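You operate a simulated robot arm through the tools that you are given. There is no shell and no other tool. Be economical: measure what you need, move in short steps, check, and stop when the job is done.

You are at the controls of a simulated two-armed robot. One attempt, no reset.

## Task
Put the blue banded carton that says "links" from the top of the grading bench on the middle shelf of the bench rack and the blue banded carton marked "bolts" on the green mat on the grading bench.
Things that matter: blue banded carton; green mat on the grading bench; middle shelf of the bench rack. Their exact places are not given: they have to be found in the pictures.

It is judged by the outcome, as a careful person would: the job done as asked, and still so three seconds after it is handed in. It fails if anything else is knocked over, pushed out of place, dropped, spilled or broken.

## Robot
Two 7-joint arms with two-finger parallel grippers on one trunk, on a base that drives. Base frame: it is fixed to the floor where the robot stands at the start and does not move with it; the origin is under the middle of the robot, x ahead of it, y to its left, z up. Readings come in m, rad, newtons and seconds.
The left shoulder is at the start at [0.07, 0.163, 1.095], the right one opposite. With the tool pointing down near the work surface each hand reaches from about 0.4 to 0.88 m from the robot's upright axis, wherever it stands, measured 20 degrees to its own side. Places, roughly: green mat on the grading bench [0.9, 1, 0.8]; middle shelf of the bench rack [0.8, 2.8, 1]. Payload 3.43 kg a hand.
The tool frame of a hand sits at the grasp point between the pads (the TCP): z along the fingers, y along the line on which they close. The tips reach 0.034 m beyond it. Largest opening 0.128 m; finger width 0.024, thickness 0.012; the body of the gripper, 0.048 by 0.13 m, starts 0.096 m behind the TCP.
Orientation is told as [roll, pitch, yaw] about the base's x, y, z axes, in that order, counted from this pose: with the fingers straight down and closing along the base's y, the tool's x points along the base's -x, its y along +y and its z along -z.

## Interface
- The arms move only by the tool drive_tool. It takes "left_series", "right_series" or both (then of equal length, played together; a hand with none holds still); each is a list of rows, each a list of 7 numbers: the shift along the base's x, y, z in m, then the turn, a rotation vector about the base's x, y, z in rad, then the gripper command, from -1 (fully open) to 1 (shut), values between in proportion. In form: [[dx, dy, dz, ax, ay, az, hand], ...]. A call has 1 to 12 rows; each row shifts and turns the commanded pose from where the row before left it. A row lasts 0.2 s, in which the tool goes at most 0.05 m and 0.15 rad; a call with a longer step from one row to the next is refused whole, and so is a gripper value outside its range. A pose out of reach is approached as far as the arm can. The call stops where the force on the tool passes 40 N (or 10 N more than at its start, if that is more) or the arm is blocked; 0.2 s more then pass. Each finger travels about 0.153 m/s and halts on what it meets, pressing with about 37 N; the grip force reading is that of the motor and also rises with nothing between the fingers. The clock runs only during rows and for 0.2 s after the last one: add rows that do not move to give the fingers time. The reply holds the time, the measured pose of the TCP, the force on the tool along the base axes, the opening and the grip force, in the units named above and with some noise, with the torque about the TCP (base axes, N m) and any sound that the robot's microphone picked up.
- Cameras (640 x 400 px; columns grow to the right, rows downward): "scene" is now at [0.1168, 0.0096, 1.3239]; the picture's right is [0.19, -0.98, 0.00], its down [-0.56, -0.11, -0.82] and it looks along [0.81, 0.16, -0.57] (base axes); focal length 249 px, centre (320, 200). "left" rides on the left gripper at [0.076, 0.011, -0.16] in its tool frame; the picture's right is [-0.15, 0.99, 0.00], its down [-0.88, -0.13, -0.46] and it looks along [-0.45, -0.07, 0.89] (tool axes); focal length 234 px, centre (320, 200). "right" rides on the right gripper at [0.076, -0.011, -0.16] in its tool frame; the picture's right is [0.15, 0.99, 0.00], its down [-0.88, 0.13, -0.46] and it looks along [-0.45, 0.07, 0.89] (tool axes); focal length 234 px, centre (320, 200).
- grab_frame(camera): a new picture of that camera. No time passes.
- slide_trunk(by): slides the trunk up (or, below 0, down) by that many m; the arms and the scene camera ride with it, the base frame stays. It gives what a move gives, with no picture.
- drive_base(legs): drives the robot by 1 to 6 legs, each [ahead, left, turn to the left] in m, m and rad, along the robot's own axes; the way and the turn of a leg run together, so that a leg with both is an arc; at most 1.5 m and 3.142 rad a leg. The arms and the cameras ride along, it lands a little off, and it stops where it bumps. It gives what a move gives.
- aim_head(pan, tilt): turns the head with the scene camera to pan (to the left, within 1.501 rad either way) and tilt (down, from -0.506 to 1.204), counted from straight ahead of the robot. It gives what a move gives.
- probe_pixels(camera, pixels): for up to 12 pixels [column, row] of the newest picture of that camera ("zoom" is the newest enlarged one), the place [x, y, z] in the base frame of the surface seen there, good to about 0.003 m, but the place of the scene camera against the robot may be out by one fixed shift of up to 0.025 m in any direction. No time passes.
- inspect(camera, box): a new picture of the part [left, top, right, bottom] of that camera's present view, enlarged. No time passes.
- job_done(): hands the job in; it is judged then, once.

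Keep the steps short. Do not move on a guess: measure, check each grasp and each placing, and mend mistakes. In all there are 80 turns and 62 pictures (those below and enlarged ones count). Leave the grippers open and the arms clear of the work at the hand-in unless told otherwise, and finish with a single line.

The tools are called after "Request:" as name(argument=value, ...) on one line, values as JSON. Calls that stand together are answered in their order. drive_tool: Moves the arms, as the interface text tells. Its arguments: {"type":"object","properties":{"left_series":{"type":"array"},"right_series":{"type":"array"}},"required":[]} The other tools are called the same way: slide_trunk (by) slides the trunk up or down; drive_base (legs) drives the base; aim_head (pan, tilt) turns the head that bears the scene camera; grab_frame (camera) takes a picture; probe_pixels (camera, pixels) gives the place of the surface under pixels of a picture; inspect (camera, box) takes an enlarged picture of a part of a camera's view; job_done () hands the job in.

At the start:

```text
t: 0.0
left_ee_pos: [0.604, 0.3213, 1.1404]
left_tool_rot: [0.0, 0.001, 0.001]
left_contact_force: [0.0, 0.8, 0.5]
left_ft_torque: [0.03, 0.0, 0.0]
left_opening: 0.1283
left_finger_force: 0.1
right_ee_pos: [0.7096, -0.2217, 1.0565]
right_tool_rot: [0.001, 0.0, -0.001]
right_contact_force: [0.4, -0.5, 0.5]
right_ft_torque: [-0.03, -0.02, 0.01]
right_opening: 0.1282
right_finger_force: 0.1
trunk travel left (down, up): [-0.575, 0.365]
robot x, y, heading: [-0.0001, 0.0011, 0.006]
head pan, tilt: [0.188, 0.602]
```

scene: 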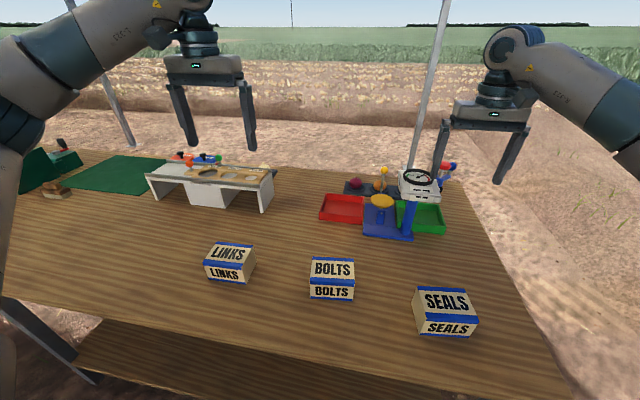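
right: 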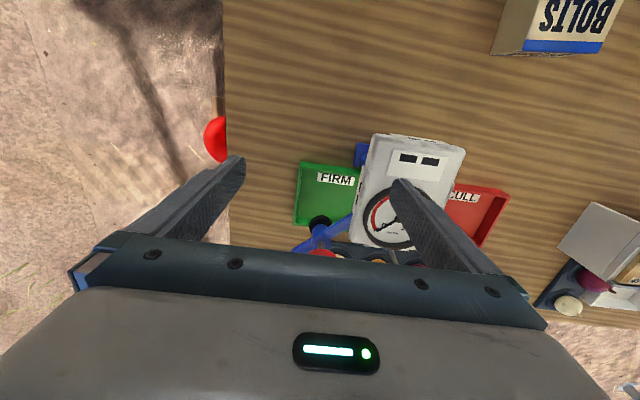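
left: 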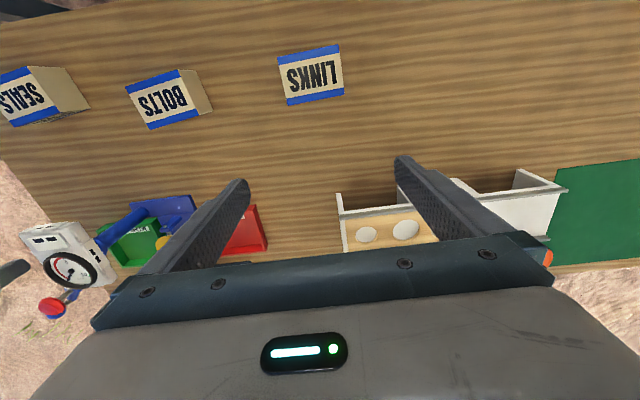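

I see three cartons: LINKS (230,262), BOLTS (332,278), SEALS (445,310). The green mat is at about (118,174). I'll probe the cartons in the scene and left pictures so the two cameras can be compared.

Request:
probe_pixels(camera="scene", pixels=[[217, 244], [253, 248], [207, 262], [245, 268], [244, 281], [206, 276], [313, 258], [352, 260], [311, 282], [354, 284], [354, 299], [311, 297]])

Request:
probe_pixels(camera="left", pixels=[[280, 56], [337, 47], [343, 93], [288, 103], [310, 75], [128, 88], [178, 73], [195, 114], [148, 127], [165, 102], [600, 200], [300, 140]])

Request:
aim_head(pan=1.1, tilt=0.45)

Request:
grab_frame(camera="scene")

```text
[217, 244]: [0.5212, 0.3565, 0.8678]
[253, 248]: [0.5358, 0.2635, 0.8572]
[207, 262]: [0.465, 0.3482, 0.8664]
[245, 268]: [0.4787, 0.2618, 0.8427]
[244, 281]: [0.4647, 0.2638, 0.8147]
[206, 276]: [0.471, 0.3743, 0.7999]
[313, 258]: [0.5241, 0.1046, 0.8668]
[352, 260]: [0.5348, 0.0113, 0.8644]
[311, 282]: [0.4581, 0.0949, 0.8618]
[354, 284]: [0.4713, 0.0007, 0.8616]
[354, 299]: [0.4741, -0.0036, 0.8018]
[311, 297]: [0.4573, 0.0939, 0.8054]
```

```text
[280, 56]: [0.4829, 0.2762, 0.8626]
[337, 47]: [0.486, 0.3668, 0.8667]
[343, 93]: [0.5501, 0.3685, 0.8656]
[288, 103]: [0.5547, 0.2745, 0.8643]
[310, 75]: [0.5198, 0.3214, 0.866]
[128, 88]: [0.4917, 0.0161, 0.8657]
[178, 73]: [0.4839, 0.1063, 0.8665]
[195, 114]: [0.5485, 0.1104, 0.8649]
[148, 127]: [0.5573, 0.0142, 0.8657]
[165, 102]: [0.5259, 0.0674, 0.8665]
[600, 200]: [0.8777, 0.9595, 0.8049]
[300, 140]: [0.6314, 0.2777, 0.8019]
```

```text
t: 1.2
left_ee_pos: [0.6032, 0.3222, 1.1414]
left_tool_rot: [0.001, 0.0, 0.003]
left_contact_force: [0.9, -0.7, -0.9]
left_ft_torque: [0.01, 0.01, 0.02]
left_opening: 0.1282
left_finger_force: 0.0
right_ee_pos: [0.7092, -0.2223, 1.0561]
right_tool_rot: [-0.001, 0.0, 0.002]
right_contact_force: [0.0, -1.2, -0.8]
right_ft_torque: [-0.02, -0.03, 0.0]
right_opening: 0.128
right_finger_force: 0.0
trunk travel left (down, up): [-0.575, 0.365]
robot x, y, heading: [-0.0026, -0.0001, -0.0]
head pan, tilt: [1.1, 0.45]
```

```text
58 pictures are left
```

scene: 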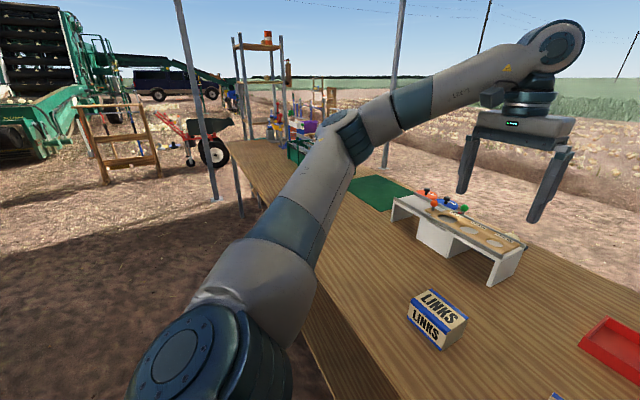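

Scene readings are about 0.018 m low in x and 0.01 m low in y compared with the left camera. The rack shows at about (265,85), so I'll enlarge it.

Request:
inspect(camera="scene", box=[210, 20, 370, 180])

Request:
probe_pixels(camera="scene", pixels=[[352, 180], [372, 177], [410, 192], [380, 210], [350, 195]])

```text
2.50 times, centred on (290, 100) of scene
```

zoom: 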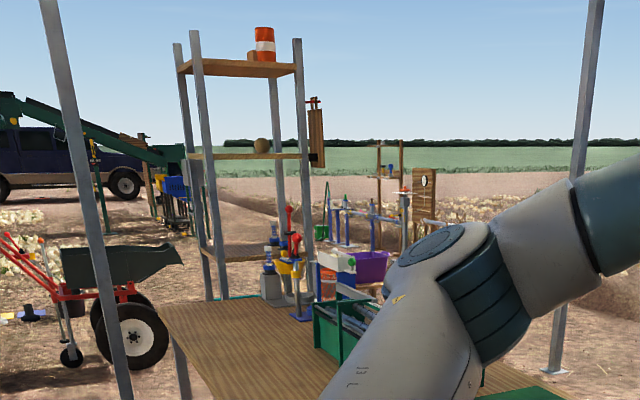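

```text
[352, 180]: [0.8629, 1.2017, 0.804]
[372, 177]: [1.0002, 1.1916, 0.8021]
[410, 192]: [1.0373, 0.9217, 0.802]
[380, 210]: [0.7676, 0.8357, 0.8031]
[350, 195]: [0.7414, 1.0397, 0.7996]
```

Request:
probe_pixels(camera="zoom", pixels=[[194, 68], [290, 66], [210, 156], [300, 155], [262, 146], [240, 250], [208, 200], [304, 200], [262, 40], [190, 80], [270, 285], [225, 285]])

```text
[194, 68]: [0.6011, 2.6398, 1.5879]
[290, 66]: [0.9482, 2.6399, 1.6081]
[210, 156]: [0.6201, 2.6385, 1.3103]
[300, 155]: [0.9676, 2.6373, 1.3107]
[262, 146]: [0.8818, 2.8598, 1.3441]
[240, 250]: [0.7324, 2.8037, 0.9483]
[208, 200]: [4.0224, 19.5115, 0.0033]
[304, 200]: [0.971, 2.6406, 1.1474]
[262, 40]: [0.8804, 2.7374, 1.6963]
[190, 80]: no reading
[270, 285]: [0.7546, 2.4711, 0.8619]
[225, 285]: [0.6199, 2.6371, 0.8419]
```

Rack shelves read at z≈0.95, 1.31 and 1.60. Before choosing how to hold things I'll look at the bench's front edge and the mat, with the head tilted down.

Request:
aim_head(pan=0.75, tilt=0.75)

Request:
grab_frame(camera="scene")

Request:
probe_pixels(camera="scene", pixels=[[200, 100], [320, 300], [320, 340], [320, 380], [400, 380], [450, 390]])

```text
t: 2.0
left_ee_pos: [0.6022, 0.3206, 1.1404]
left_tool_rot: [-0.001, 0.001, 0.003]
left_contact_force: [-0.7, -0.7, -0.2]
left_ft_torque: [0.02, -0.01, 0.02]
left_opening: 0.128
left_finger_force: 0.0
right_ee_pos: [0.7088, -0.2218, 1.0572]
right_tool_rot: [0.0, -0.001, 0.002]
right_contact_force: [-1.1, -1.0, 0.7]
right_ft_torque: [-0.03, -0.01, 0.01]
right_opening: 0.1281
right_finger_force: 0.0
trunk travel left (down, up): [-0.575, 0.365]
robot x, y, heading: [-0.0002, 0.0, -0.002]
head pan, tilt: [0.75, 0.75]
```

```text
56 pictures are left
```

scene: 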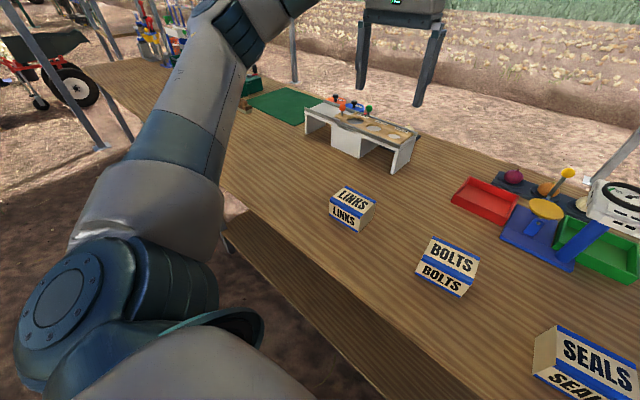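

```text
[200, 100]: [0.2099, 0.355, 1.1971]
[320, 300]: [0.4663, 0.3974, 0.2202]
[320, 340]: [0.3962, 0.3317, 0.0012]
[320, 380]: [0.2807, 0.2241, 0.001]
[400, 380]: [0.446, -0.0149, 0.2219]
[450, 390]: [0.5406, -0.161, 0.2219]
```

The left hand can reach BOLTS at centre (0.520, 0.062, top 0.866), turned by about +0.087 rad. I'll move above it, go partway down and look.

Request:
drive_tool(left_series=[[-0.0137, -0.0432, 0, 0, 0, 0.0145, -1], [-0.0137, -0.0432, 0, 0, 0, 0.0145, -1], [-0.0137, -0.0432, 0, 0, 0, 0.0145, -1], [-0.0137, -0.0432, 0, 0, 0, 0.0145, -1], [-0.0137, -0.0432, 0, 0, 0, 0.0145, -1], [-0.0137, -0.0432, 0, 0, 0, 0.0145, -1], [0, 0, -0.045, 0, 0, 0, -1], [0, 0, -0.045, 0, 0, 0, -1], [0, 0, -0.045, 0, 0, 0, -1], [0, 0, 0, 0, 0, 0, -1]])

Request:
grab_frame(camera="left")

```text
t: 4.2
left_ee_pos: [0.5193, 0.0624, 1.0087]
left_tool_rot: [0.0, 0.002, 0.088]
left_contact_force: [-0.6, 0.1, -0.3]
left_ft_torque: [0.0, 0.0, 0.01]
left_opening: 0.1281
left_finger_force: 0.0
right_ee_pos: [0.7091, -0.2227, 1.0563]
right_tool_rot: [-0.001, 0.0, 0.001]
right_contact_force: [-0.8, -0.2, 1.1]
right_ft_torque: [-0.02, 0.01, -0.03]
right_opening: 0.1279
right_finger_force: 0.0
trunk travel left (down, up): [-0.575, 0.365]
robot x, y, heading: [0.0005, 0.002, 0.001]
head pan, tilt: [0.75, 0.75]
```

```text
55 pictures are left
```

left: 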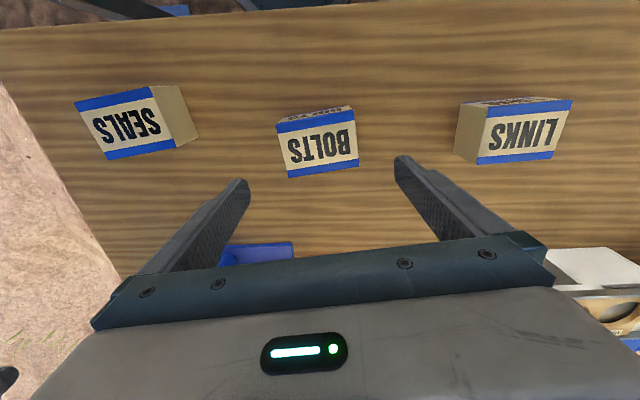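

Request:
probe_pixels(camera="left", pixels=[[279, 125], [353, 113], [358, 165], [290, 176], [318, 146]])

```text
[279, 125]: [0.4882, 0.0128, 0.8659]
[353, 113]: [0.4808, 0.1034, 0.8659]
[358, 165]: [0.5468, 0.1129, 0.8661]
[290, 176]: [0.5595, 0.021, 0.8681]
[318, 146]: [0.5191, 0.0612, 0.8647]
```

The centre (0.519, 0.0625) and the yaw match the hand. I'll descend to TCP z 0.845 and close.

Request:
drive_tool(left_series=[[0, 0, -0.041, 0, 0, 0, -1], [0, 0, -0.041, 0, 0, 0, -1], [0, 0, -0.041, 0, 0, 0, -1], [0, 0, -0.041, 0, 0, 0, -1], [0, 0, 0, 0, 0, 0, -1], [0, 0, 0, 0, 0, 0, 0.3], [0, 0, 0, 0, 0, 0, 1], [0, 0, 0, 0, 0, 0, 1]])

```text
t: 6.0
left_ee_pos: [0.5172, 0.0643, 0.8437]
left_tool_rot: [-0.001, -0.001, 0.087]
left_contact_force: [-0.7, 0.6, -0.5]
left_ft_torque: [-0.14, -0.06, -0.06]
left_opening: 0.1
left_finger_force: 37.3
right_ee_pos: [0.7091, -0.2232, 1.0578]
right_tool_rot: [0.001, 0.0, 0.0]
right_contact_force: [-0.8, 0.2, 0.0]
right_ft_torque: [0.01, -0.01, -0.02]
right_opening: 0.1281
right_finger_force: 0.0
trunk travel left (down, up): [-0.575, 0.365]
robot x, y, heading: [0.0034, -0.0023, -0.002]
head pan, tilt: [0.75, 0.75]
```

Opening 0.100 at 37 N means it is held. I'll lift 0.25 m and check.

Request:
drive_tool(left_series=[[0, 0, 0.02, 0, 0, 0, 1], [0, 0, 0.045, 0, 0, 0, 1], [0, 0, 0.045, 0, 0, 0, 1], [0, 0, 0.045, 0, 0, 0, 1], [0, 0, 0.045, 0, 0, 0, 1], [0, 0, 0.045, 0, 0, 0, 1], [0, 0, 0, 0, 0, 0, 1]])

Request:
aim_head(pan=0.5, tilt=0.8)

Request:
grab_frame(camera="scene")

```text
t: 7.6
left_ee_pos: [0.52, 0.0622, 1.0833]
left_tool_rot: [-0.001, 0.002, 0.089]
left_contact_force: [-0.3, -1.2, 0.8]
left_ft_torque: [-0.04, 0.02, 0.03]
left_opening: 0.0
left_finger_force: 32.5
right_ee_pos: [0.7092, -0.2232, 1.0567]
right_tool_rot: [0.001, 0.002, 0.0]
right_contact_force: [-0.5, 0.5, -0.3]
right_ft_torque: [0.02, 0.0, -0.04]
right_opening: 0.1283
right_finger_force: 0.1
trunk travel left (down, up): [-0.575, 0.365]
robot x, y, heading: [-0.0033, 0.0004, -0.002]
head pan, tilt: [0.75, 0.75]
```

```text
t: 8.4
left_ee_pos: [0.52, 0.0614, 1.0847]
left_tool_rot: [0.0, 0.003, 0.086]
left_contact_force: [0.3, 0.2, 0.9]
left_ft_torque: [0.02, -0.02, -0.03]
left_opening: 0.0
left_finger_force: 32.8
right_ee_pos: [0.7085, -0.2221, 1.0575]
right_tool_rot: [0.0, 0.0, 0.0]
right_contact_force: [0.1, -0.4, -0.9]
right_ft_torque: [-0.01, -0.02, -0.03]
right_opening: 0.1279
right_finger_force: 0.2
trunk travel left (down, up): [-0.575, 0.365]
robot x, y, heading: [0.0029, -0.002, -0.003]
head pan, tilt: [0.499, 0.799]
```

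```text
54 pictures are left
```

scene: 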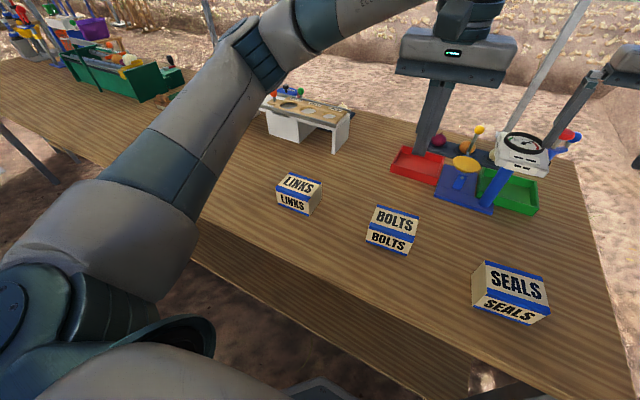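

The fingers ended at opening 0, so the carton slipped out on the lift. It still stands on the bench. I'll look closely at it from the left hand.

Request:
grab_frame(camera="left")

Request:
inspect(camera="scene", box=[340, 190, 440, 265])

```text
53 pictures are left
```

left: 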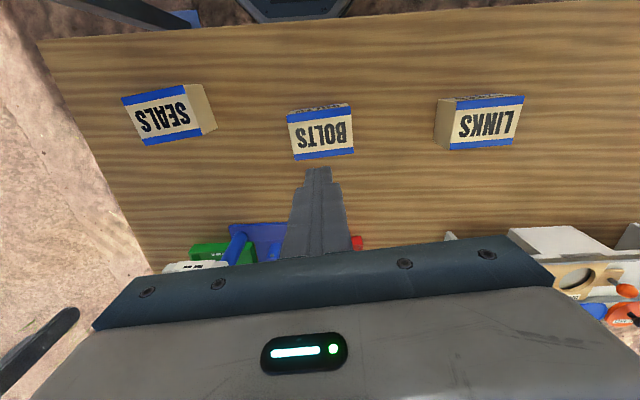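

```text
5.33 times, centred on (390, 228) of scene
```

zoom: 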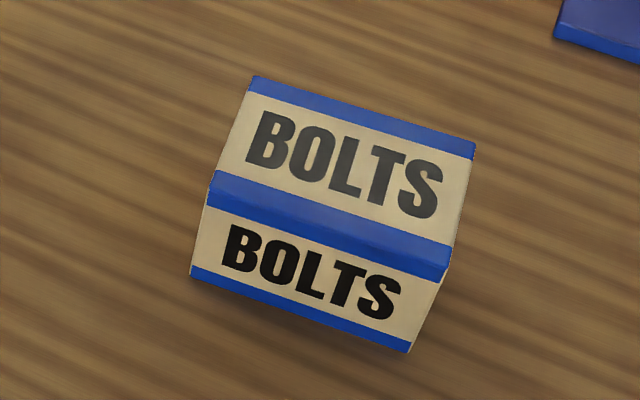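

Request:
probe_pixels(camera="left", pixels=[[288, 119], [350, 109], [354, 151], [295, 159], [321, 134], [290, 108]])

```text
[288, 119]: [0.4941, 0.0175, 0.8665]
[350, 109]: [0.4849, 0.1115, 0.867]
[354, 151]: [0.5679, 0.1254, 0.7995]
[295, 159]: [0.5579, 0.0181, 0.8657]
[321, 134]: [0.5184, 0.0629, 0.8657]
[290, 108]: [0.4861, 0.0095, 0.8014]
```

The carton barely moved and sits at about (0.519, 0.063), with yaw nearer 0.115. I'll reopen, descend with that yaw, close fully with more settling time, and lift only 5 mm to read the load.

Request:
drive_tool(left_series=[[0, 0, 0, 0, 0, 0.028, -1], [0, 0, 0, 0, 0, 0, -1], [0, 0, 0, 0, 0, 0, -1], [0, 0, -0.048, 0, 0, 0, -1], [0, 0, -0.048, 0, 0, 0, -1], [0, 0, -0.048, 0, 0, 0, -1], [0, 0, -0.048, 0, 0, 0, -1], [0, 0, -0.048, 0, 0, 0, -1], [0, 0, -0.006, 0, 0, 0, -1], [0, 0, 0, 0, 0, 0, -1]])

Request:
drive_tool(left_series=[[0, 0, 0, 0, 0, 0, 0], [0, 0, 0, 0, 0, 0, 0.5], [0, 0, 0, 0, 0, 0, 1], [0, 0, 0, 0, 0, 0, 1], [0, 0, 0, 0, 0, 0, 1], [0, 0, 0, 0, 0, 0, 1]])

Request:
drive_tool(left_series=[[0, 0, 0.003, 0, 0, 0, 1], [0, 0, 0.003, 0, 0, 0, 1], [0, 0, 0.003, 0, 0, 0, 1], [0, 0, 0, 0, 0, 0, 1]])

Request:
grab_frame(camera="left")

```text
t: 10.6
left_ee_pos: [0.5185, 0.0634, 0.8406]
left_tool_rot: [-0.001, 0.0, 0.115]
left_contact_force: [0.6, 0.0, -0.4]
left_ft_torque: [0.01, 0.0, -0.02]
left_opening: 0.128
left_finger_force: 0.1
right_ee_pos: [0.709, -0.2216, 1.056]
right_tool_rot: [0.0, -0.001, -0.001]
right_contact_force: [0.4, -0.8, 0.4]
right_ft_torque: [-0.01, -0.01, 0.03]
right_opening: 0.1281
right_finger_force: 0.1
trunk travel left (down, up): [-0.575, 0.365]
robot x, y, heading: [0.0008, -0.0003, -0.003]
head pan, tilt: [0.499, 0.799]
```

```text
t: 12.0
left_ee_pos: [0.5191, 0.0626, 0.8411]
left_tool_rot: [0.001, 0.0, 0.114]
left_contact_force: [-0.2, -0.1, 0.8]
left_ft_torque: [-0.01, 0.01, 0.01]
left_opening: 0.1005
left_finger_force: 37.2
right_ee_pos: [0.7084, -0.2217, 1.0564]
right_tool_rot: [0.0, -0.001, 0.0]
right_contact_force: [0.3, 0.2, 0.1]
right_ft_torque: [-0.01, -0.01, -0.02]
right_opening: 0.1281
right_finger_force: 0.1
trunk travel left (down, up): [-0.575, 0.365]
robot x, y, heading: [0.0021, 0.0013, -0.001]
head pan, tilt: [0.499, 0.799]
```

```text
t: 13.0
left_ee_pos: [0.5206, 0.0621, 0.85]
left_tool_rot: [0.001, 0.001, 0.118]
left_contact_force: [-0.1, -0.4, -2.6]
left_ft_torque: [0.01, 0.03, 0.02]
left_opening: 0.1005
left_finger_force: 37.2
right_ee_pos: [0.7092, -0.223, 1.0562]
right_tool_rot: [0.0, -0.001, 0.0]
right_contact_force: [-0.5, 0.4, -1.1]
right_ft_torque: [-0.04, 0.0, 0.01]
right_opening: 0.1278
right_finger_force: 0.0
trunk travel left (down, up): [-0.575, 0.365]
robot x, y, heading: [-0.0001, -0.0006, -0.004]
head pan, tilt: [0.499, 0.799]
```

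```text
51 pictures are left
```

left: 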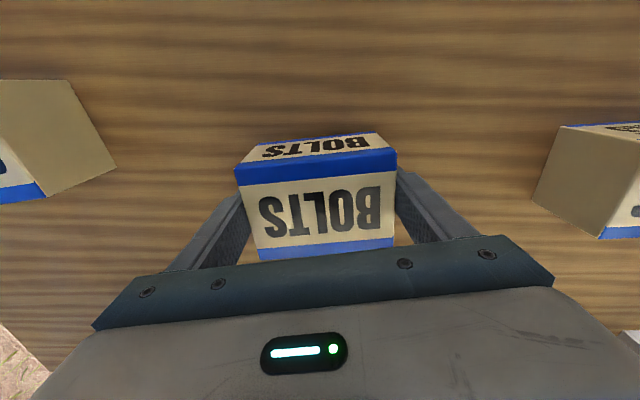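

The load is only 2.6 N. I'll probe the carton top to see whether it rose with the hand.

Request:
probe_pixels(camera="left", pixels=[[320, 212], [250, 190], [390, 180], [320, 243]])

```text
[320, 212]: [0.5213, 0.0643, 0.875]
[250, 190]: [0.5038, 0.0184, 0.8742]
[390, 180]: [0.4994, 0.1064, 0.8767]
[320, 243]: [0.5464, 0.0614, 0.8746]
```

The top is at 0.875, so it rose with the hand and is held. I'll lift slowly.

Request:
drive_tool(left_series=[[0, 0, 0.006, 0, 0, 0, 1], [0, 0, 0.01, 0, 0, 0, 1], [0, 0, 0.014, 0, 0, 0, 1], [0, 0, 0.018, 0, 0, 0, 1], [0, 0, 0.02, 0, 0, 0, 1], [0, 0, 0.02, 0, 0, 0, 1], [0, 0, 0.02, 0, 0, 0, 1], [0, 0, 0.016, 0, 0, 0, 1], [0, 0, 0.01, 0, 0, 0, 1], [0, 0, 0, 0, 0, 0, 1]])

Request:
grab_frame(camera="left")

```text
t: 15.2
left_ee_pos: [0.5205, 0.0622, 0.9846]
left_tool_rot: [0.0, -0.001, 0.116]
left_contact_force: [0.3, 0.1, -3.3]
left_ft_torque: [0.01, 0.03, -0.04]
left_opening: 0.1004
left_finger_force: 37.5
right_ee_pos: [0.7096, -0.2226, 1.0562]
right_tool_rot: [0.0, 0.0, -0.001]
right_contact_force: [-0.1, -0.3, -0.1]
right_ft_torque: [0.02, 0.02, -0.01]
right_opening: 0.1282
right_finger_force: 0.0
trunk travel left (down, up): [-0.575, 0.365]
robot x, y, heading: [0.0002, -0.002, 0.0]
head pan, tilt: [0.499, 0.799]
```

```text
50 pictures are left
```

left: 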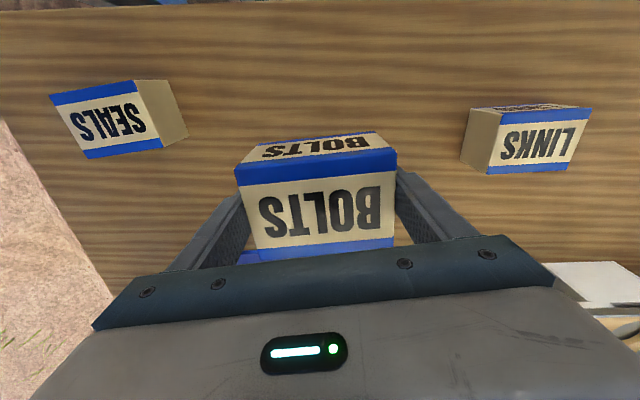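

Held steady at 3.3 N. I'll raise a bit more, then look to the left along the way the base will go.

Request:
drive_tool(left_series=[[0, 0, 0.012, 0, 0, 0, 1], [0, 0, 0.02, 0, 0, 0, 1], [0, 0, 0.025, 0, 0, 0, 1], [0, 0, 0.025, 0, 0, 0, 1], [0, 0, 0.015, 0, 0, 0, 1]])

Request:
aim_head(pan=1.35, tilt=0.5)

Request:
grab_frame(camera="scene")

```text
t: 16.4
left_ee_pos: [0.5216, 0.0626, 1.0808]
left_tool_rot: [-0.001, 0.0, 0.117]
left_contact_force: [0.7, 0.6, -3.6]
left_ft_torque: [0.0, 0.0, 0.0]
left_opening: 0.1002
left_finger_force: 37.0
right_ee_pos: [0.7092, -0.222, 1.0561]
right_tool_rot: [0.0, 0.0, 0.0]
right_contact_force: [0.2, 0.4, -0.5]
right_ft_torque: [0.01, -0.02, 0.0]
right_opening: 0.1284
right_finger_force: 0.2
trunk travel left (down, up): [-0.575, 0.365]
robot x, y, heading: [-0.0013, 0.0032, -0.001]
head pan, tilt: [0.499, 0.799]
```

```text
t: 17.6
left_ee_pos: [0.5218, 0.063, 1.0804]
left_tool_rot: [0.001, 0.0, 0.118]
left_contact_force: [0.6, 0.1, -3.3]
left_ft_torque: [0.02, 0.02, 0.02]
left_opening: 0.1004
left_finger_force: 36.9
right_ee_pos: [0.7088, -0.2218, 1.0565]
right_tool_rot: [0.0, 0.001, 0.0]
right_contact_force: [-0.4, 0.5, -1.0]
right_ft_torque: [0.02, -0.02, -0.02]
right_opening: 0.1279
right_finger_force: 0.0
trunk travel left (down, up): [-0.575, 0.365]
robot x, y, heading: [-0.0018, 0.0008, -0.001]
head pan, tilt: [1.349, 0.499]
```

```text
49 pictures are left
```

scene: 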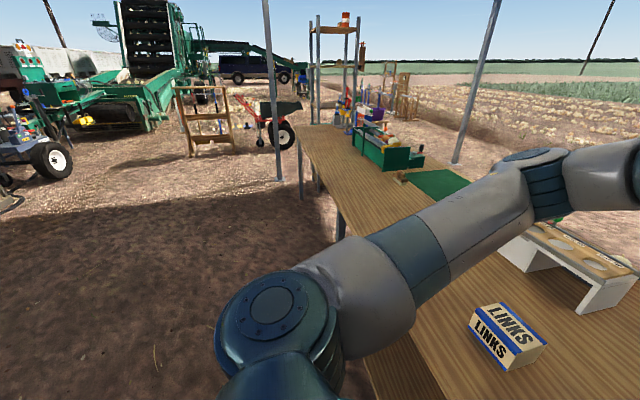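

Request:
probe_pixels(camera="scene", pixels=[[279, 176], [268, 40], [302, 195], [298, 140], [338, 215], [455, 160], [340, 200], [188, 155], [237, 150], [273, 145], [318, 190], [355, 160]])

Request:
inspect(camera="scene", box=[290, 60, 450, 180])

```text
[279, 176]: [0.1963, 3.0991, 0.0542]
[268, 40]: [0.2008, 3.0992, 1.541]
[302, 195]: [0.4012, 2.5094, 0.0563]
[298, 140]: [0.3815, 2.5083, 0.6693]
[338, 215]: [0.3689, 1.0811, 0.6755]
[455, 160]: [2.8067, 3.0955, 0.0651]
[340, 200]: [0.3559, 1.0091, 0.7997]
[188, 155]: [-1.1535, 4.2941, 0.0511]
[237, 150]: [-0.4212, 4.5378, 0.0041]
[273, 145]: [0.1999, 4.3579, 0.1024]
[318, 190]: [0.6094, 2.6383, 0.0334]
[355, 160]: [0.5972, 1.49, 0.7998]
```

```text
3.33 times, centred on (370, 120) of scene
```

zoom: 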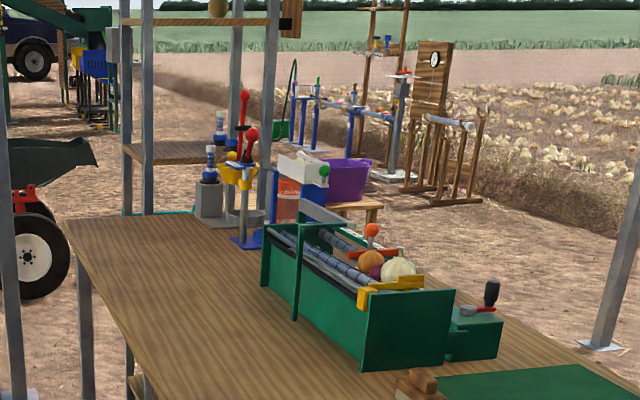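

The bench front edge is at x≈0.37, its end at y≈2.5, and the lane at x≈0 is clear. Before moving the base I'll raise and pull back the right hand so it clears the scale and the stand.

Request:
drive_tool(right_series=[[0, 0, 0.045, 0, 0, 0, -1], [0, 0, 0.045, 0, 0, 0, -1], [0, 0, 0.045, 0, 0, 0, -1], [0, 0, 0.045, 0, 0, 0, -1], [-0.045, 0, 0, 0, 0, 0, -1], [-0.045, 0, 0, 0, 0, 0, -1], [-0.045, 0, 0, 0, 0, 0, -1], [-0.045, 0, 0, 0, 0, 0, -1]])

Request:
drive_base(legs=[[0, 0.35, 0], [0, 0.35, 0]])

Request:
drive_base(legs=[[0.05, 0, 0]])

Request:
grab_frame(camera="left")

Request:
aim_head(pan=0.4, tilt=0.6)

Request:
grab_frame(camera="scene")

```text
t: 19.4
left_ee_pos: [0.5208, 0.0615, 1.0816]
left_tool_rot: [0.0, 0.0, 0.117]
left_contact_force: [-0.9, -0.1, -3.3]
left_ft_torque: [0.01, -0.02, -0.02]
left_opening: 0.1002
left_finger_force: 37.6
right_ee_pos: [0.5287, -0.2254, 1.2353]
right_tool_rot: [0.0, -0.001, 0.0]
right_contact_force: [-0.1, 0.0, -0.1]
right_ft_torque: [0.04, 0.0, -0.02]
right_opening: 0.1278
right_finger_force: 0.2
trunk travel left (down, up): [-0.575, 0.365]
robot x, y, heading: [0.0005, 0.0012, -0.001]
head pan, tilt: [1.349, 0.499]
```

```text
t: 23.5
left_ee_pos: [0.5101, 0.7771, 1.08]
left_tool_rot: [0.0, -0.001, 0.135]
left_contact_force: [0.4, -0.4, -3.9]
left_ft_torque: [0.03, 0.01, 0.01]
left_opening: 0.1002
left_finger_force: 37.1
right_ee_pos: [0.5249, 0.4893, 1.2359]
right_tool_rot: [-0.001, -0.001, 0.017]
right_contact_force: [0.5, 0.2, 0.5]
right_ft_torque: [0.01, -0.03, -0.03]
right_opening: 0.1281
right_finger_force: 0.0
trunk travel left (down, up): [-0.575, 0.365]
robot x, y, heading: [-0.0071, 0.7023, 0.02]
head pan, tilt: [1.349, 0.499]
```

```text
t: 24.5
left_ee_pos: [0.56, 0.7779, 1.0815]
left_tool_rot: [-0.001, -0.001, 0.133]
left_contact_force: [0.1, 1.0, -3.3]
left_ft_torque: [-0.02, 0.01, -0.02]
left_opening: 0.1002
left_finger_force: 37.1
right_ee_pos: [0.5728, 0.4901, 1.234]
right_tool_rot: [0.001, 0.001, 0.018]
right_contact_force: [-0.3, -0.4, 0.9]
right_ft_torque: [0.01, -0.01, 0.01]
right_opening: 0.1279
right_finger_force: 0.0
trunk travel left (down, up): [-0.575, 0.365]
robot x, y, heading: [0.0416, 0.7014, 0.019]
head pan, tilt: [1.349, 0.499]
```

```text
47 pictures are left
```

left: 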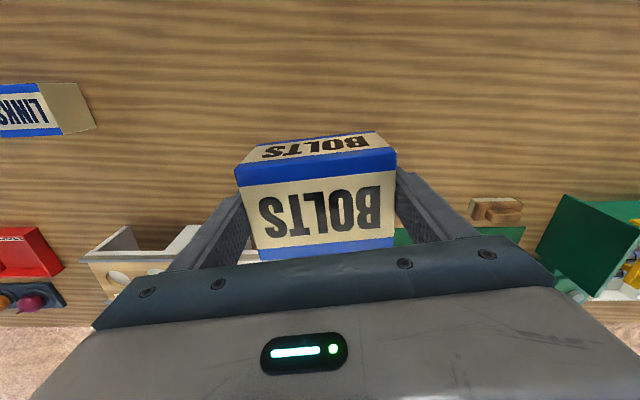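

```text
t: 25.7
left_ee_pos: [0.56, 0.7779, 1.0795]
left_tool_rot: [-0.001, 0.0, 0.137]
left_contact_force: [-0.7, 1.1, -3.0]
left_ft_torque: [0.0, 0.0, 0.02]
left_opening: 0.1003
left_finger_force: 36.8
right_ee_pos: [0.5751, 0.4897, 1.2338]
right_tool_rot: [0.0, -0.001, 0.018]
right_contact_force: [0.4, -0.4, 0.9]
right_ft_torque: [0.0, -0.02, -0.04]
right_opening: 0.1279
right_finger_force: 0.0
trunk travel left (down, up): [-0.575, 0.365]
robot x, y, heading: [0.0421, 0.7014, 0.019]
head pan, tilt: [0.4, 0.6]
```

```text
46 pictures are left
```

scene: 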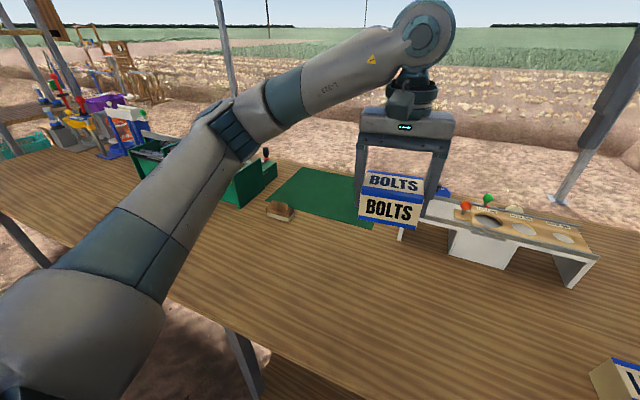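

Mat visible at about (320,190), with a wooden brush at its near edge (280,212). Probing the mat and the things near it.

Request:
probe_pixels(camera="scene", pixels=[[299, 168], [273, 198], [356, 227], [340, 172], [280, 207], [280, 216], [320, 195], [297, 212], [330, 218], [270, 165], [425, 215], [445, 192]])

Request:
probe_pixels(camera="left", pixels=[[500, 205], [480, 215], [510, 222], [510, 235], [400, 238], [460, 228], [200, 232]])

```text
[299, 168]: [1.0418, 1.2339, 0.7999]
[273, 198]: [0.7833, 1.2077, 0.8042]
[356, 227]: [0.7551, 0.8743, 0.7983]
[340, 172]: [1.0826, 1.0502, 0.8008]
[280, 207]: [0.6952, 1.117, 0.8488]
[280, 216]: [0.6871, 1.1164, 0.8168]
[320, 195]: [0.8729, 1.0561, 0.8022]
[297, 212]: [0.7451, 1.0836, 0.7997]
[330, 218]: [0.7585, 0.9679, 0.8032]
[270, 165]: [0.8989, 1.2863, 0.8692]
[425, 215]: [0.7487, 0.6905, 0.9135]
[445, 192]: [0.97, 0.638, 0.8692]
```

```text
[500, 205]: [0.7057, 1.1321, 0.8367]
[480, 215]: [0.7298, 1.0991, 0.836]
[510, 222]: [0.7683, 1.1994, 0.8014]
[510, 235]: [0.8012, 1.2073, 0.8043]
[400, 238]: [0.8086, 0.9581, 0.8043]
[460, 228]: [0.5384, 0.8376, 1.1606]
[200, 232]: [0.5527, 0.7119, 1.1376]
```

Mat spans x≈0.76–1.06 and y≈0.88–1.23 with its surface at 0.804. I'll move the carton over (0.845, 1.01) at height 1.08 and square it up.

Request:
drive_tool(left_series=[[0.015, 0.012, 0, 0, 0, 0, 1], [0.03, 0.024, 0, 0, 0, -0.0135, 1], [0.03, 0.025, 0, 0, 0, -0.0135, 1], [0.03, 0.025, 0, 0, 0, -0.0135, 1], [0.03, 0.025, 0, 0, 0, -0.0135, 1], [0.03, 0.025, 0, 0, 0, -0.0135, 1], [0.03, 0.025, 0, 0, 0, -0.0135, 1], [0.03, 0.025, 0, 0, 0, -0.0135, 1], [0.03, 0.025, 0, 0, 0, -0.0135, 1], [0.02, 0.013, 0, 0, 0, -0.0135, 1], [0.01, 0.008, 0, 0, 0, -0.0135, 1], [0, 0, 0, 0, 0, 0, 1]])

Request:
grab_frame(camera="left")

Request:
grab_frame(camera="scene")

```text
t: 28.3
left_ee_pos: [0.8376, 1.0036, 1.0793]
left_tool_rot: [0.001, -0.003, 0.01]
left_contact_force: [0.1, -0.7, -3.5]
left_ft_torque: [0.02, 0.04, 0.0]
left_opening: 0.1003
left_finger_force: 36.7
left hand out of reach, approached as far as the arm can: row 11
right_ee_pos: [0.5746, 0.4896, 1.2344]
right_tool_rot: [0.0, 0.003, 0.021]
right_contact_force: [0.0, -0.9, -0.5]
right_ft_torque: [-0.02, 0.01, 0.02]
right_opening: 0.1279
right_finger_force: 0.0
trunk travel left (down, up): [-0.575, 0.365]
robot x, y, heading: [0.0397, 0.7042, 0.015]
head pan, tilt: [0.4, 0.6]
```

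```text
45 pictures are left
```

left: 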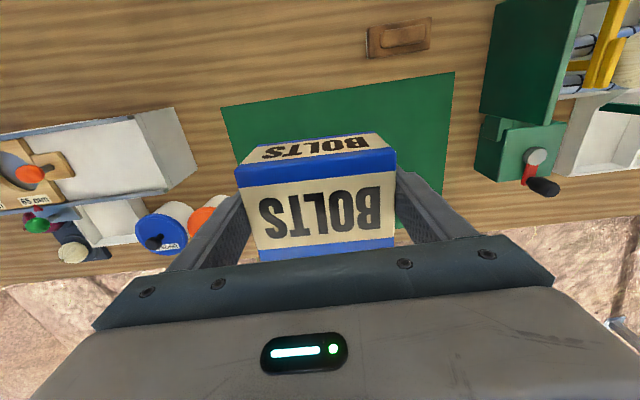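

```text
44 pictures are left
```

scene: 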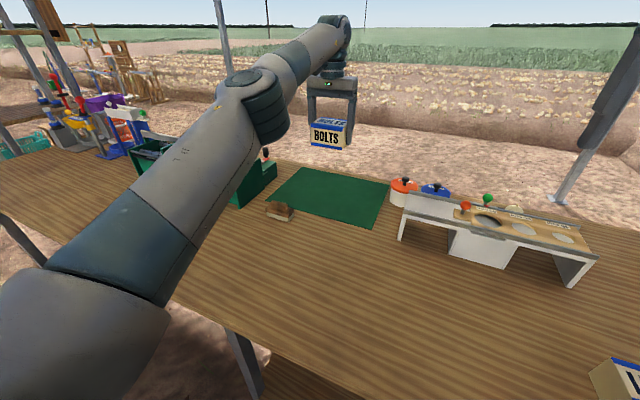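

Mat corners are clear in the left picture. Probing them for an exact target.

Request:
probe_pixels(camera="left", pixels=[[225, 110], [450, 76], [437, 185], [340, 95], [180, 175], [398, 40], [520, 130]])

Request:
drive_tool(left_series=[[0.003, 0.004, -0.015, 0, 0, 0, 1], [0, 0, -0.03, 0, 0, 0, 1], [0, 0, -0.035, 0, 0, 0, 1], [0, 0, -0.035, 0, 0, 0, 1], [0, 0, -0.035, 0, 0, 0, 1], [0, 0, -0.025, 0, 0, 0, 1], [0, 0, -0.01, 0, 0, 0, 1], [0, 0, 0, 0, 0, 0, 1]])

Request:
grab_frame(camera="left")

```text
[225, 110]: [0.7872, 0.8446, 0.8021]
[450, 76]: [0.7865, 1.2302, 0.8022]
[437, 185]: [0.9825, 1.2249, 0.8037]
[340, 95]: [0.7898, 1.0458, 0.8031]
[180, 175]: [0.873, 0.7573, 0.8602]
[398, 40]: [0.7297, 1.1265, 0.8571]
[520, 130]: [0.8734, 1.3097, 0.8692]
```

```text
t: 30.1
left_ee_pos: [0.8374, 1.0093, 0.8942]
left_tool_rot: [-0.001, 0.0, 0.001]
left_contact_force: [0.6, -0.4, -3.4]
left_ft_torque: [-0.01, 0.01, 0.01]
left_opening: 0.1004
left_finger_force: 36.9
right_ee_pos: [0.5742, 0.4904, 1.234]
right_tool_rot: [0.0, -0.001, 0.019]
right_contact_force: [0.0, -0.7, -0.1]
right_ft_torque: [0.01, 0.0, -0.02]
right_opening: 0.1279
right_finger_force: 0.2
trunk travel left (down, up): [-0.575, 0.365]
robot x, y, heading: [0.0386, 0.7026, 0.019]
head pan, tilt: [0.4, 0.6]
```

```text
43 pictures are left
```

left: 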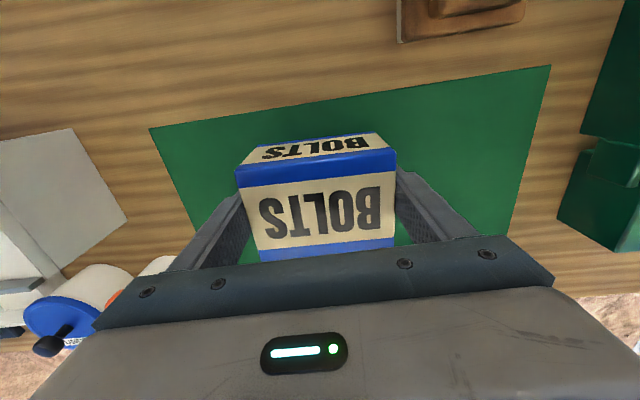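

The near edge of the mat is at x 0.787, so the carton would be only 16 mm inside it. I'll shift 3 cm further in while lower down.

Request:
drive_tool(left_series=[[0.015, 0.005, 0, 0, 0, 0, 1], [0.02, 0.01, 0, 0, 0, 0, 1], [0, 0, -0.01, 0, 0, 0, 1], [0, 0, -0.015, 0, 0, 0, 1], [0, 0, -0.01, 0, 0, 0, 1], [0, 0, 0, 0, 0, 0, 1]])

```text
t: 31.5
left_ee_pos: [0.8614, 1.0199, 0.8578]
left_tool_rot: [0.0, 0.001, 0.0]
left_contact_force: [0.9, -0.6, -2.7]
left_ft_torque: [-0.01, -0.01, 0.03]
left_opening: 0.1001
left_finger_force: 37.3
left hand out of reach, approached as far as the arm can: row 2
right_ee_pos: [0.5749, 0.4899, 1.2336]
right_tool_rot: [0.0, 0.0, 0.017]
right_contact_force: [-0.1, 0.1, 0.7]
right_ft_torque: [0.04, 0.01, -0.05]
right_opening: 0.1278
right_finger_force: 0.0
trunk travel left (down, up): [-0.575, 0.365]
robot x, y, heading: [0.0378, 0.7038, 0.022]
head pan, tilt: [0.4, 0.6]
```

Now at (0.861, 1.020), bottom about 13 mm above the mat. I'll lower in small steps until it touches.

Request:
drive_tool(left_series=[[0, 0, -0.005, 0, 0, 0, 1], [0, 0, -0.004, 0, 0, 0, 1], [0, 0, -0.003, 0, 0, 0, 1], [0, 0, -0.002, 0, 0, 0, 1], [0, 0, 0, 0, 0, 0, 1]])

```text
t: 32.7
left_ee_pos: [0.8623, 1.019, 0.846]
left_tool_rot: [0.001, 0.0, 0.0]
left_contact_force: [0.0, -0.6, -3.2]
left_ft_torque: [0.01, -0.02, 0.01]
left_opening: 0.1
left_finger_force: 37.1
right_ee_pos: [0.5748, 0.4906, 1.234]
right_tool_rot: [-0.001, -0.001, 0.019]
right_contact_force: [0.0, 0.6, -0.5]
right_ft_torque: [0.04, -0.05, 0.01]
right_opening: 0.1279
right_finger_force: 0.1
trunk travel left (down, up): [-0.575, 0.365]
robot x, y, heading: [0.0414, 0.7037, 0.017]
head pan, tilt: [0.4, 0.6]
```

Request:
drive_tool(left_series=[[0, 0, -0.002, 0, 0, 0, 1], [0, 0, -0.002, 0, 0, 0, 1], [0, 0, 0, 0, 0, 0, 1]])

```text
t: 33.5
left_ee_pos: [0.8613, 1.0179, 0.8433]
left_tool_rot: [0.0, -0.003, 0.0]
left_contact_force: [9.4, 2.3, 12.8]
left_ft_torque: [0.02, 0.16, -0.2]
left_opening: 0.1002
left_finger_force: 36.8
right_ee_pos: [0.5727, 0.4894, 1.2353]
right_tool_rot: [0.0, 0.0, 0.019]
right_contact_force: [-0.5, 0.3, 0.8]
right_ft_torque: [0.0, 0.01, -0.04]
right_opening: 0.128
right_finger_force: 0.0
trunk travel left (down, up): [-0.575, 0.365]
robot x, y, heading: [0.0398, 0.709, 0.018]
head pan, tilt: [0.4, 0.6]
```

The force is now +12.8 N, so the carton rests on the mat. I'll open and rise straight up.

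Request:
drive_tool(left_series=[[0, 0, 0.001, 0, 0, 0, 0.5], [0, 0, 0, 0, 0, 0, -1], [0, 0, 0, 0, 0, 0, -1], [0, 0, 0, 0, 0, 0, -1], [0, 0, 0.03, 0, 0, 0, -1], [0, 0, 0.045, 0, 0, 0, -1], [0, 0, 0.045, 0, 0, 0, -1], [-0.02, -0.02, 0.035, 0, 0, 0, -1], [-0.03, -0.02, 0.02, 0, 0, 0, -1], [0, 0, 0, 0, 0, 0, -1]])

Request:
grab_frame(camera="left")

```text
t: 35.7
left_ee_pos: [0.8101, 0.9792, 1.017]
left_tool_rot: [0.0, 0.001, -0.001]
left_contact_force: [0.1, 0.5, 0.9]
left_ft_torque: [0.03, 0.03, 0.0]
left_opening: 0.128
left_finger_force: 0.0
left hand out of reach, approached as far as the arm can: row 7
right_ee_pos: [0.576, 0.4907, 1.2333]
right_tool_rot: [-0.001, 0.002, 0.02]
right_contact_force: [0.3, -0.2, -0.5]
right_ft_torque: [0.01, -0.01, -0.01]
right_opening: 0.1279
right_finger_force: 0.1
trunk travel left (down, up): [-0.575, 0.365]
robot x, y, heading: [0.0412, 0.7046, 0.019]
head pan, tilt: [0.4, 0.6]
```

```text
42 pictures are left
```

left: 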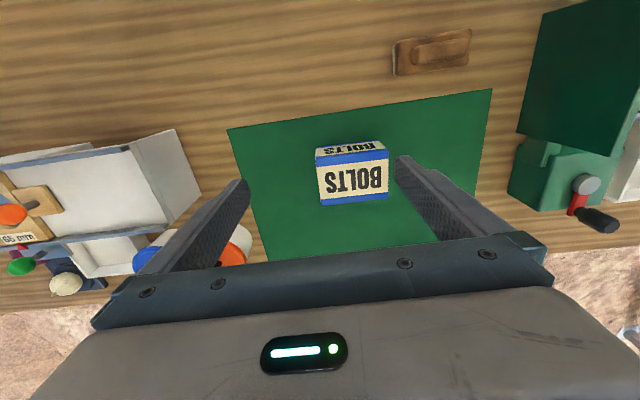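

BOLTS is standing on the mat and well inside its edges. Next is LINKS. The rack shelves need a forward-slanting hand, so I'll pull the left hand up and back, then drive back to about (-0.15, 0.15).

Request:
drive_tool(left_series=[[-0.03, -0.01, 0.03, 0, 0, 0, -1], [-0.035, -0.015, 0.03, 0, 0, 0, -1], [-0.035, -0.015, 0.03, 0, 0, 0, -1], [-0.035, -0.015, 0.03, 0, 0, 0, -1], [-0.045, -0.015, 0, 0, 0, 0, -1], [-0.045, -0.015, 0, 0, 0, 0, -1], [-0.045, -0.015, 0, 0, 0, 0, -1], [0, 0, 0, 0, 0, 0, -1]])

Request:
drive_base(legs=[[-0.18, 0, -0.02], [0, -0.55, 0]])

Request:
aim_head(pan=0.4, tilt=0.6)

Request:
grab_frame(camera="left")

Request:
grab_frame(camera="scene")

```text
t: 37.5
left_ee_pos: [0.5399, 0.8762, 1.1372]
left_tool_rot: [-0.002, 0.002, 0.003]
left_contact_force: [-0.4, 0.5, -0.6]
left_ft_torque: [0.01, 0.02, 0.0]
left_opening: 0.1281
left_finger_force: 0.1
right_ee_pos: [0.5747, 0.4918, 1.2342]
right_tool_rot: [0.001, 0.002, 0.022]
right_contact_force: [-0.3, 0.3, 0.3]
right_ft_torque: [0.0, -0.01, -0.01]
right_opening: 0.1281
right_finger_force: 0.1
trunk travel left (down, up): [-0.575, 0.365]
robot x, y, heading: [0.0405, 0.7061, 0.017]
head pan, tilt: [0.4, 0.6]
```

```text
t: 41.8
left_ee_pos: [0.3589, 0.2979, 1.1374]
left_tool_rot: [0.001, 0.001, -0.026]
left_contact_force: [-1.0, 0.0, -0.4]
left_ft_torque: [0.0, 0.0, -0.04]
left_opening: 0.1281
left_finger_force: 0.2
right_ee_pos: [0.384, -0.0894, 1.2339]
right_tool_rot: [0.0, 0.0, -0.008]
right_contact_force: [0.5, -0.8, -0.4]
right_ft_torque: [0.03, 0.03, 0.02]
right_opening: 0.1279
right_finger_force: 0.1
trunk travel left (down, up): [-0.575, 0.365]
robot x, y, heading: [-0.143, 0.1366, -0.008]
head pan, tilt: [0.4, 0.6]
```

```text
t: 42.4
left_ee_pos: [0.3589, 0.2969, 1.1364]
left_tool_rot: [0.0, 0.0, -0.026]
left_contact_force: [-0.2, 0.6, -0.4]
left_ft_torque: [0.0, 0.0, 0.0]
left_opening: 0.1281
left_finger_force: 0.1
right_ee_pos: [0.3839, -0.089, 1.2345]
right_tool_rot: [-0.001, 0.001, -0.008]
right_contact_force: [0.8, -0.1, 0.2]
right_ft_torque: [-0.02, 0.01, -0.02]
right_opening: 0.1279
right_finger_force: 0.0
trunk travel left (down, up): [-0.575, 0.365]
robot x, y, heading: [-0.1428, 0.1371, -0.008]
head pan, tilt: [0.4, 0.6]
```

```text
41 pictures are left
```

left: 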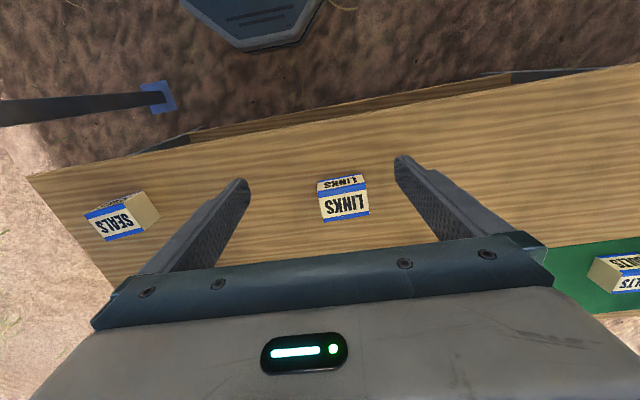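

```text
40 pictures are left
```

scene: 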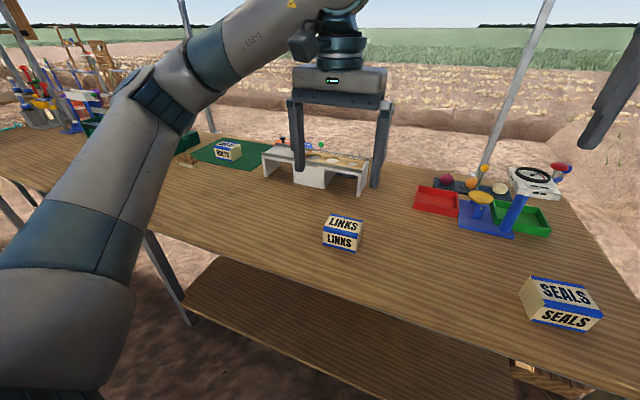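

Request:
probe_pixels(camera="left", pixels=[[318, 195], [365, 188], [369, 214], [324, 221], [344, 204]])

Request:
inspect(camera="left", box=[300, 165, 390, 231])

```text
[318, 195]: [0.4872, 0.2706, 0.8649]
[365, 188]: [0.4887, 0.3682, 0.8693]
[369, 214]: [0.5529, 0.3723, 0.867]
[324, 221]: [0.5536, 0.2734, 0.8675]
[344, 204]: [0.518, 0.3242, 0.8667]
```

```text
6.06 times, centred on (345, 198) of left
```

zoom: 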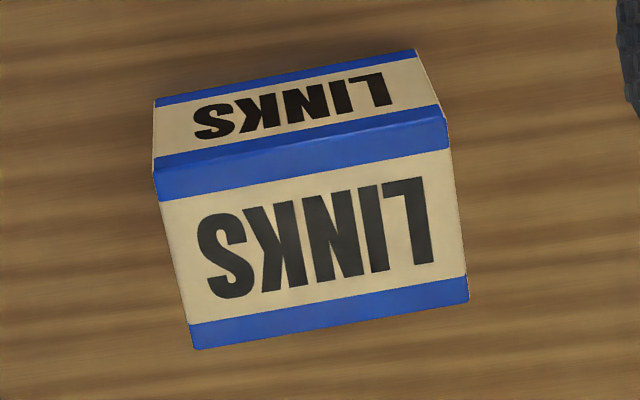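

Request:
probe_pixels(camera="zoom", pixels=[[160, 182], [443, 126], [463, 295], [197, 343], [165, 162], [436, 112]])

```text
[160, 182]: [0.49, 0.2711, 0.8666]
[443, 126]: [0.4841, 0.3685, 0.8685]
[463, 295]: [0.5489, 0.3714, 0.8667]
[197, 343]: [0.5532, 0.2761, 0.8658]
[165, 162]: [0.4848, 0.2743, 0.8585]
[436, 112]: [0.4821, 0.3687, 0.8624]
```

LINKS centre is (0.519, 0.322), top 0.866, yaw about +0.045. A slanted hand needs more room, so I'll back the base 0.15 m, then turn the tool to 50° forward slant at a pre-grasp point.

Request:
drive_base(legs=[[-0.15, 0, 0]])

Request:
drive_tool(left_series=[[0.03, 0.003, 0, 0, 0, 0.07, -1], [0.03, 0.003, 0, 0.0065, -0.1455, 0, -1], [0.03, 0.003, 0, 0.0065, -0.1455, 0, -1], [0.03, 0.003, -0.02, 0.0065, -0.1455, 0, -1], [0.03, 0.003, -0.02, 0.0065, -0.1455, 0, -1], [0.03, 0.003, -0.02, 0.0065, -0.1455, 0, -1], [0.02, 0.002, -0.03, 0.0065, -0.1455, 0, -1], [0, 0, -0.03, 0, 0, 0, -1], [0, 0, 0, 0, 0, 0, -1]])

Request:
grab_frame(camera="left")

```text
t: 43.8
left_ee_pos: [0.2063, 0.2982, 1.1361]
left_tool_rot: [-0.001, -0.001, -0.031]
left_contact_force: [-0.4, 0.2, -0.2]
left_ft_torque: [-0.03, -0.05, 0.01]
left_opening: 0.1281
left_finger_force: 0.0
right_ee_pos: [0.2295, -0.0902, 1.2344]
right_tool_rot: [0.0, 0.0, -0.01]
right_contact_force: [0.5, -0.4, -0.2]
right_ft_torque: [0.0, -0.01, -0.04]
right_opening: 0.1281
right_finger_force: 0.1
trunk travel left (down, up): [-0.575, 0.365]
robot x, y, heading: [-0.2973, 0.1419, -0.009]
head pan, tilt: [0.4, 0.6]
```

```text
t: 45.8
left_ee_pos: [0.407, 0.319, 1.0148]
left_tool_rot: [0.005, -0.874, 0.037]
left_contact_force: [-0.4, 0.2, 0.1]
left_ft_torque: [0.03, 0.02, 0.01]
left_opening: 0.128
left_finger_force: 0.0
right_ee_pos: [0.2293, -0.0884, 1.2344]
right_tool_rot: [0.0, 0.001, -0.011]
right_contact_force: [-0.8, 0.0, -0.6]
right_ft_torque: [-0.01, -0.01, 0.03]
right_opening: 0.1281
right_finger_force: 0.1
trunk travel left (down, up): [-0.575, 0.365]
robot x, y, heading: [-0.2967, 0.1424, -0.015]
head pan, tilt: [0.4, 0.6]
```

```text
38 pictures are left
```

left: 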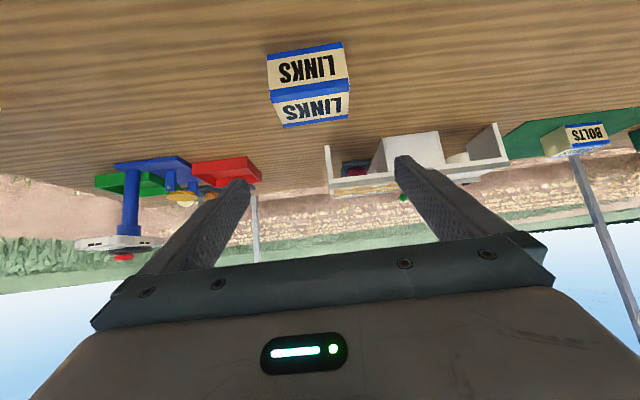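

The hand is slanted as wanted and LINKS is in line at (308,85). I'll go to the pre-grasp point, then in along the tool axis with the hand open.

Request:
drive_tool(left_series=[[0.005, 0, -0.043, 0, 0, 0, -1], [0, 0, -0.04, 0, 0, 0, -1], [0.027, 0.001, -0.0225, 0, 0, 0, -1], [0.027, 0.001, -0.0225, 0, 0, 0, -1], [0.027, 0.001, -0.0225, 0, 0, 0, -1], [0.026, 0.001, -0.0225, 0, 0, 0, -1], [0, 0, 0, 0, 0, 0, -1]])

Request:
grab_frame(camera="left")

```text
t: 47.4
left_ee_pos: [0.5219, 0.3235, 0.8428]
left_tool_rot: [0.005, -0.875, 0.036]
left_contact_force: [0.2, 0.7, -0.3]
left_ft_torque: [0.0, 0.04, -0.03]
left_opening: 0.1281
left_finger_force: 0.0
right_ee_pos: [0.2285, -0.0902, 1.2341]
right_tool_rot: [-0.001, -0.001, -0.014]
right_contact_force: [0.8, -0.2, -0.7]
right_ft_torque: [0.03, -0.01, 0.01]
right_opening: 0.128
right_finger_force: 0.1
trunk travel left (down, up): [-0.575, 0.365]
robot x, y, heading: [-0.295, 0.1402, -0.01]
head pan, tilt: [0.4, 0.6]
```

```text
37 pictures are left
```

left: 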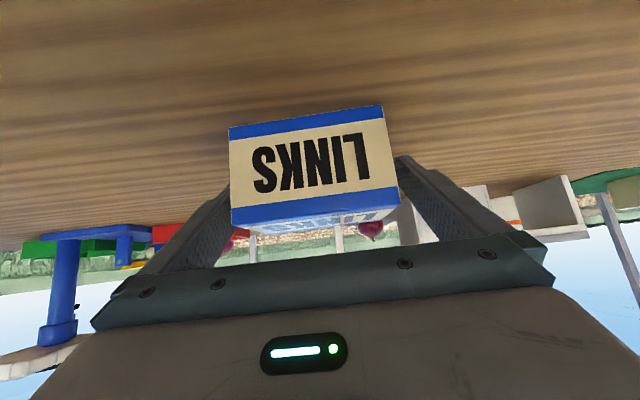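

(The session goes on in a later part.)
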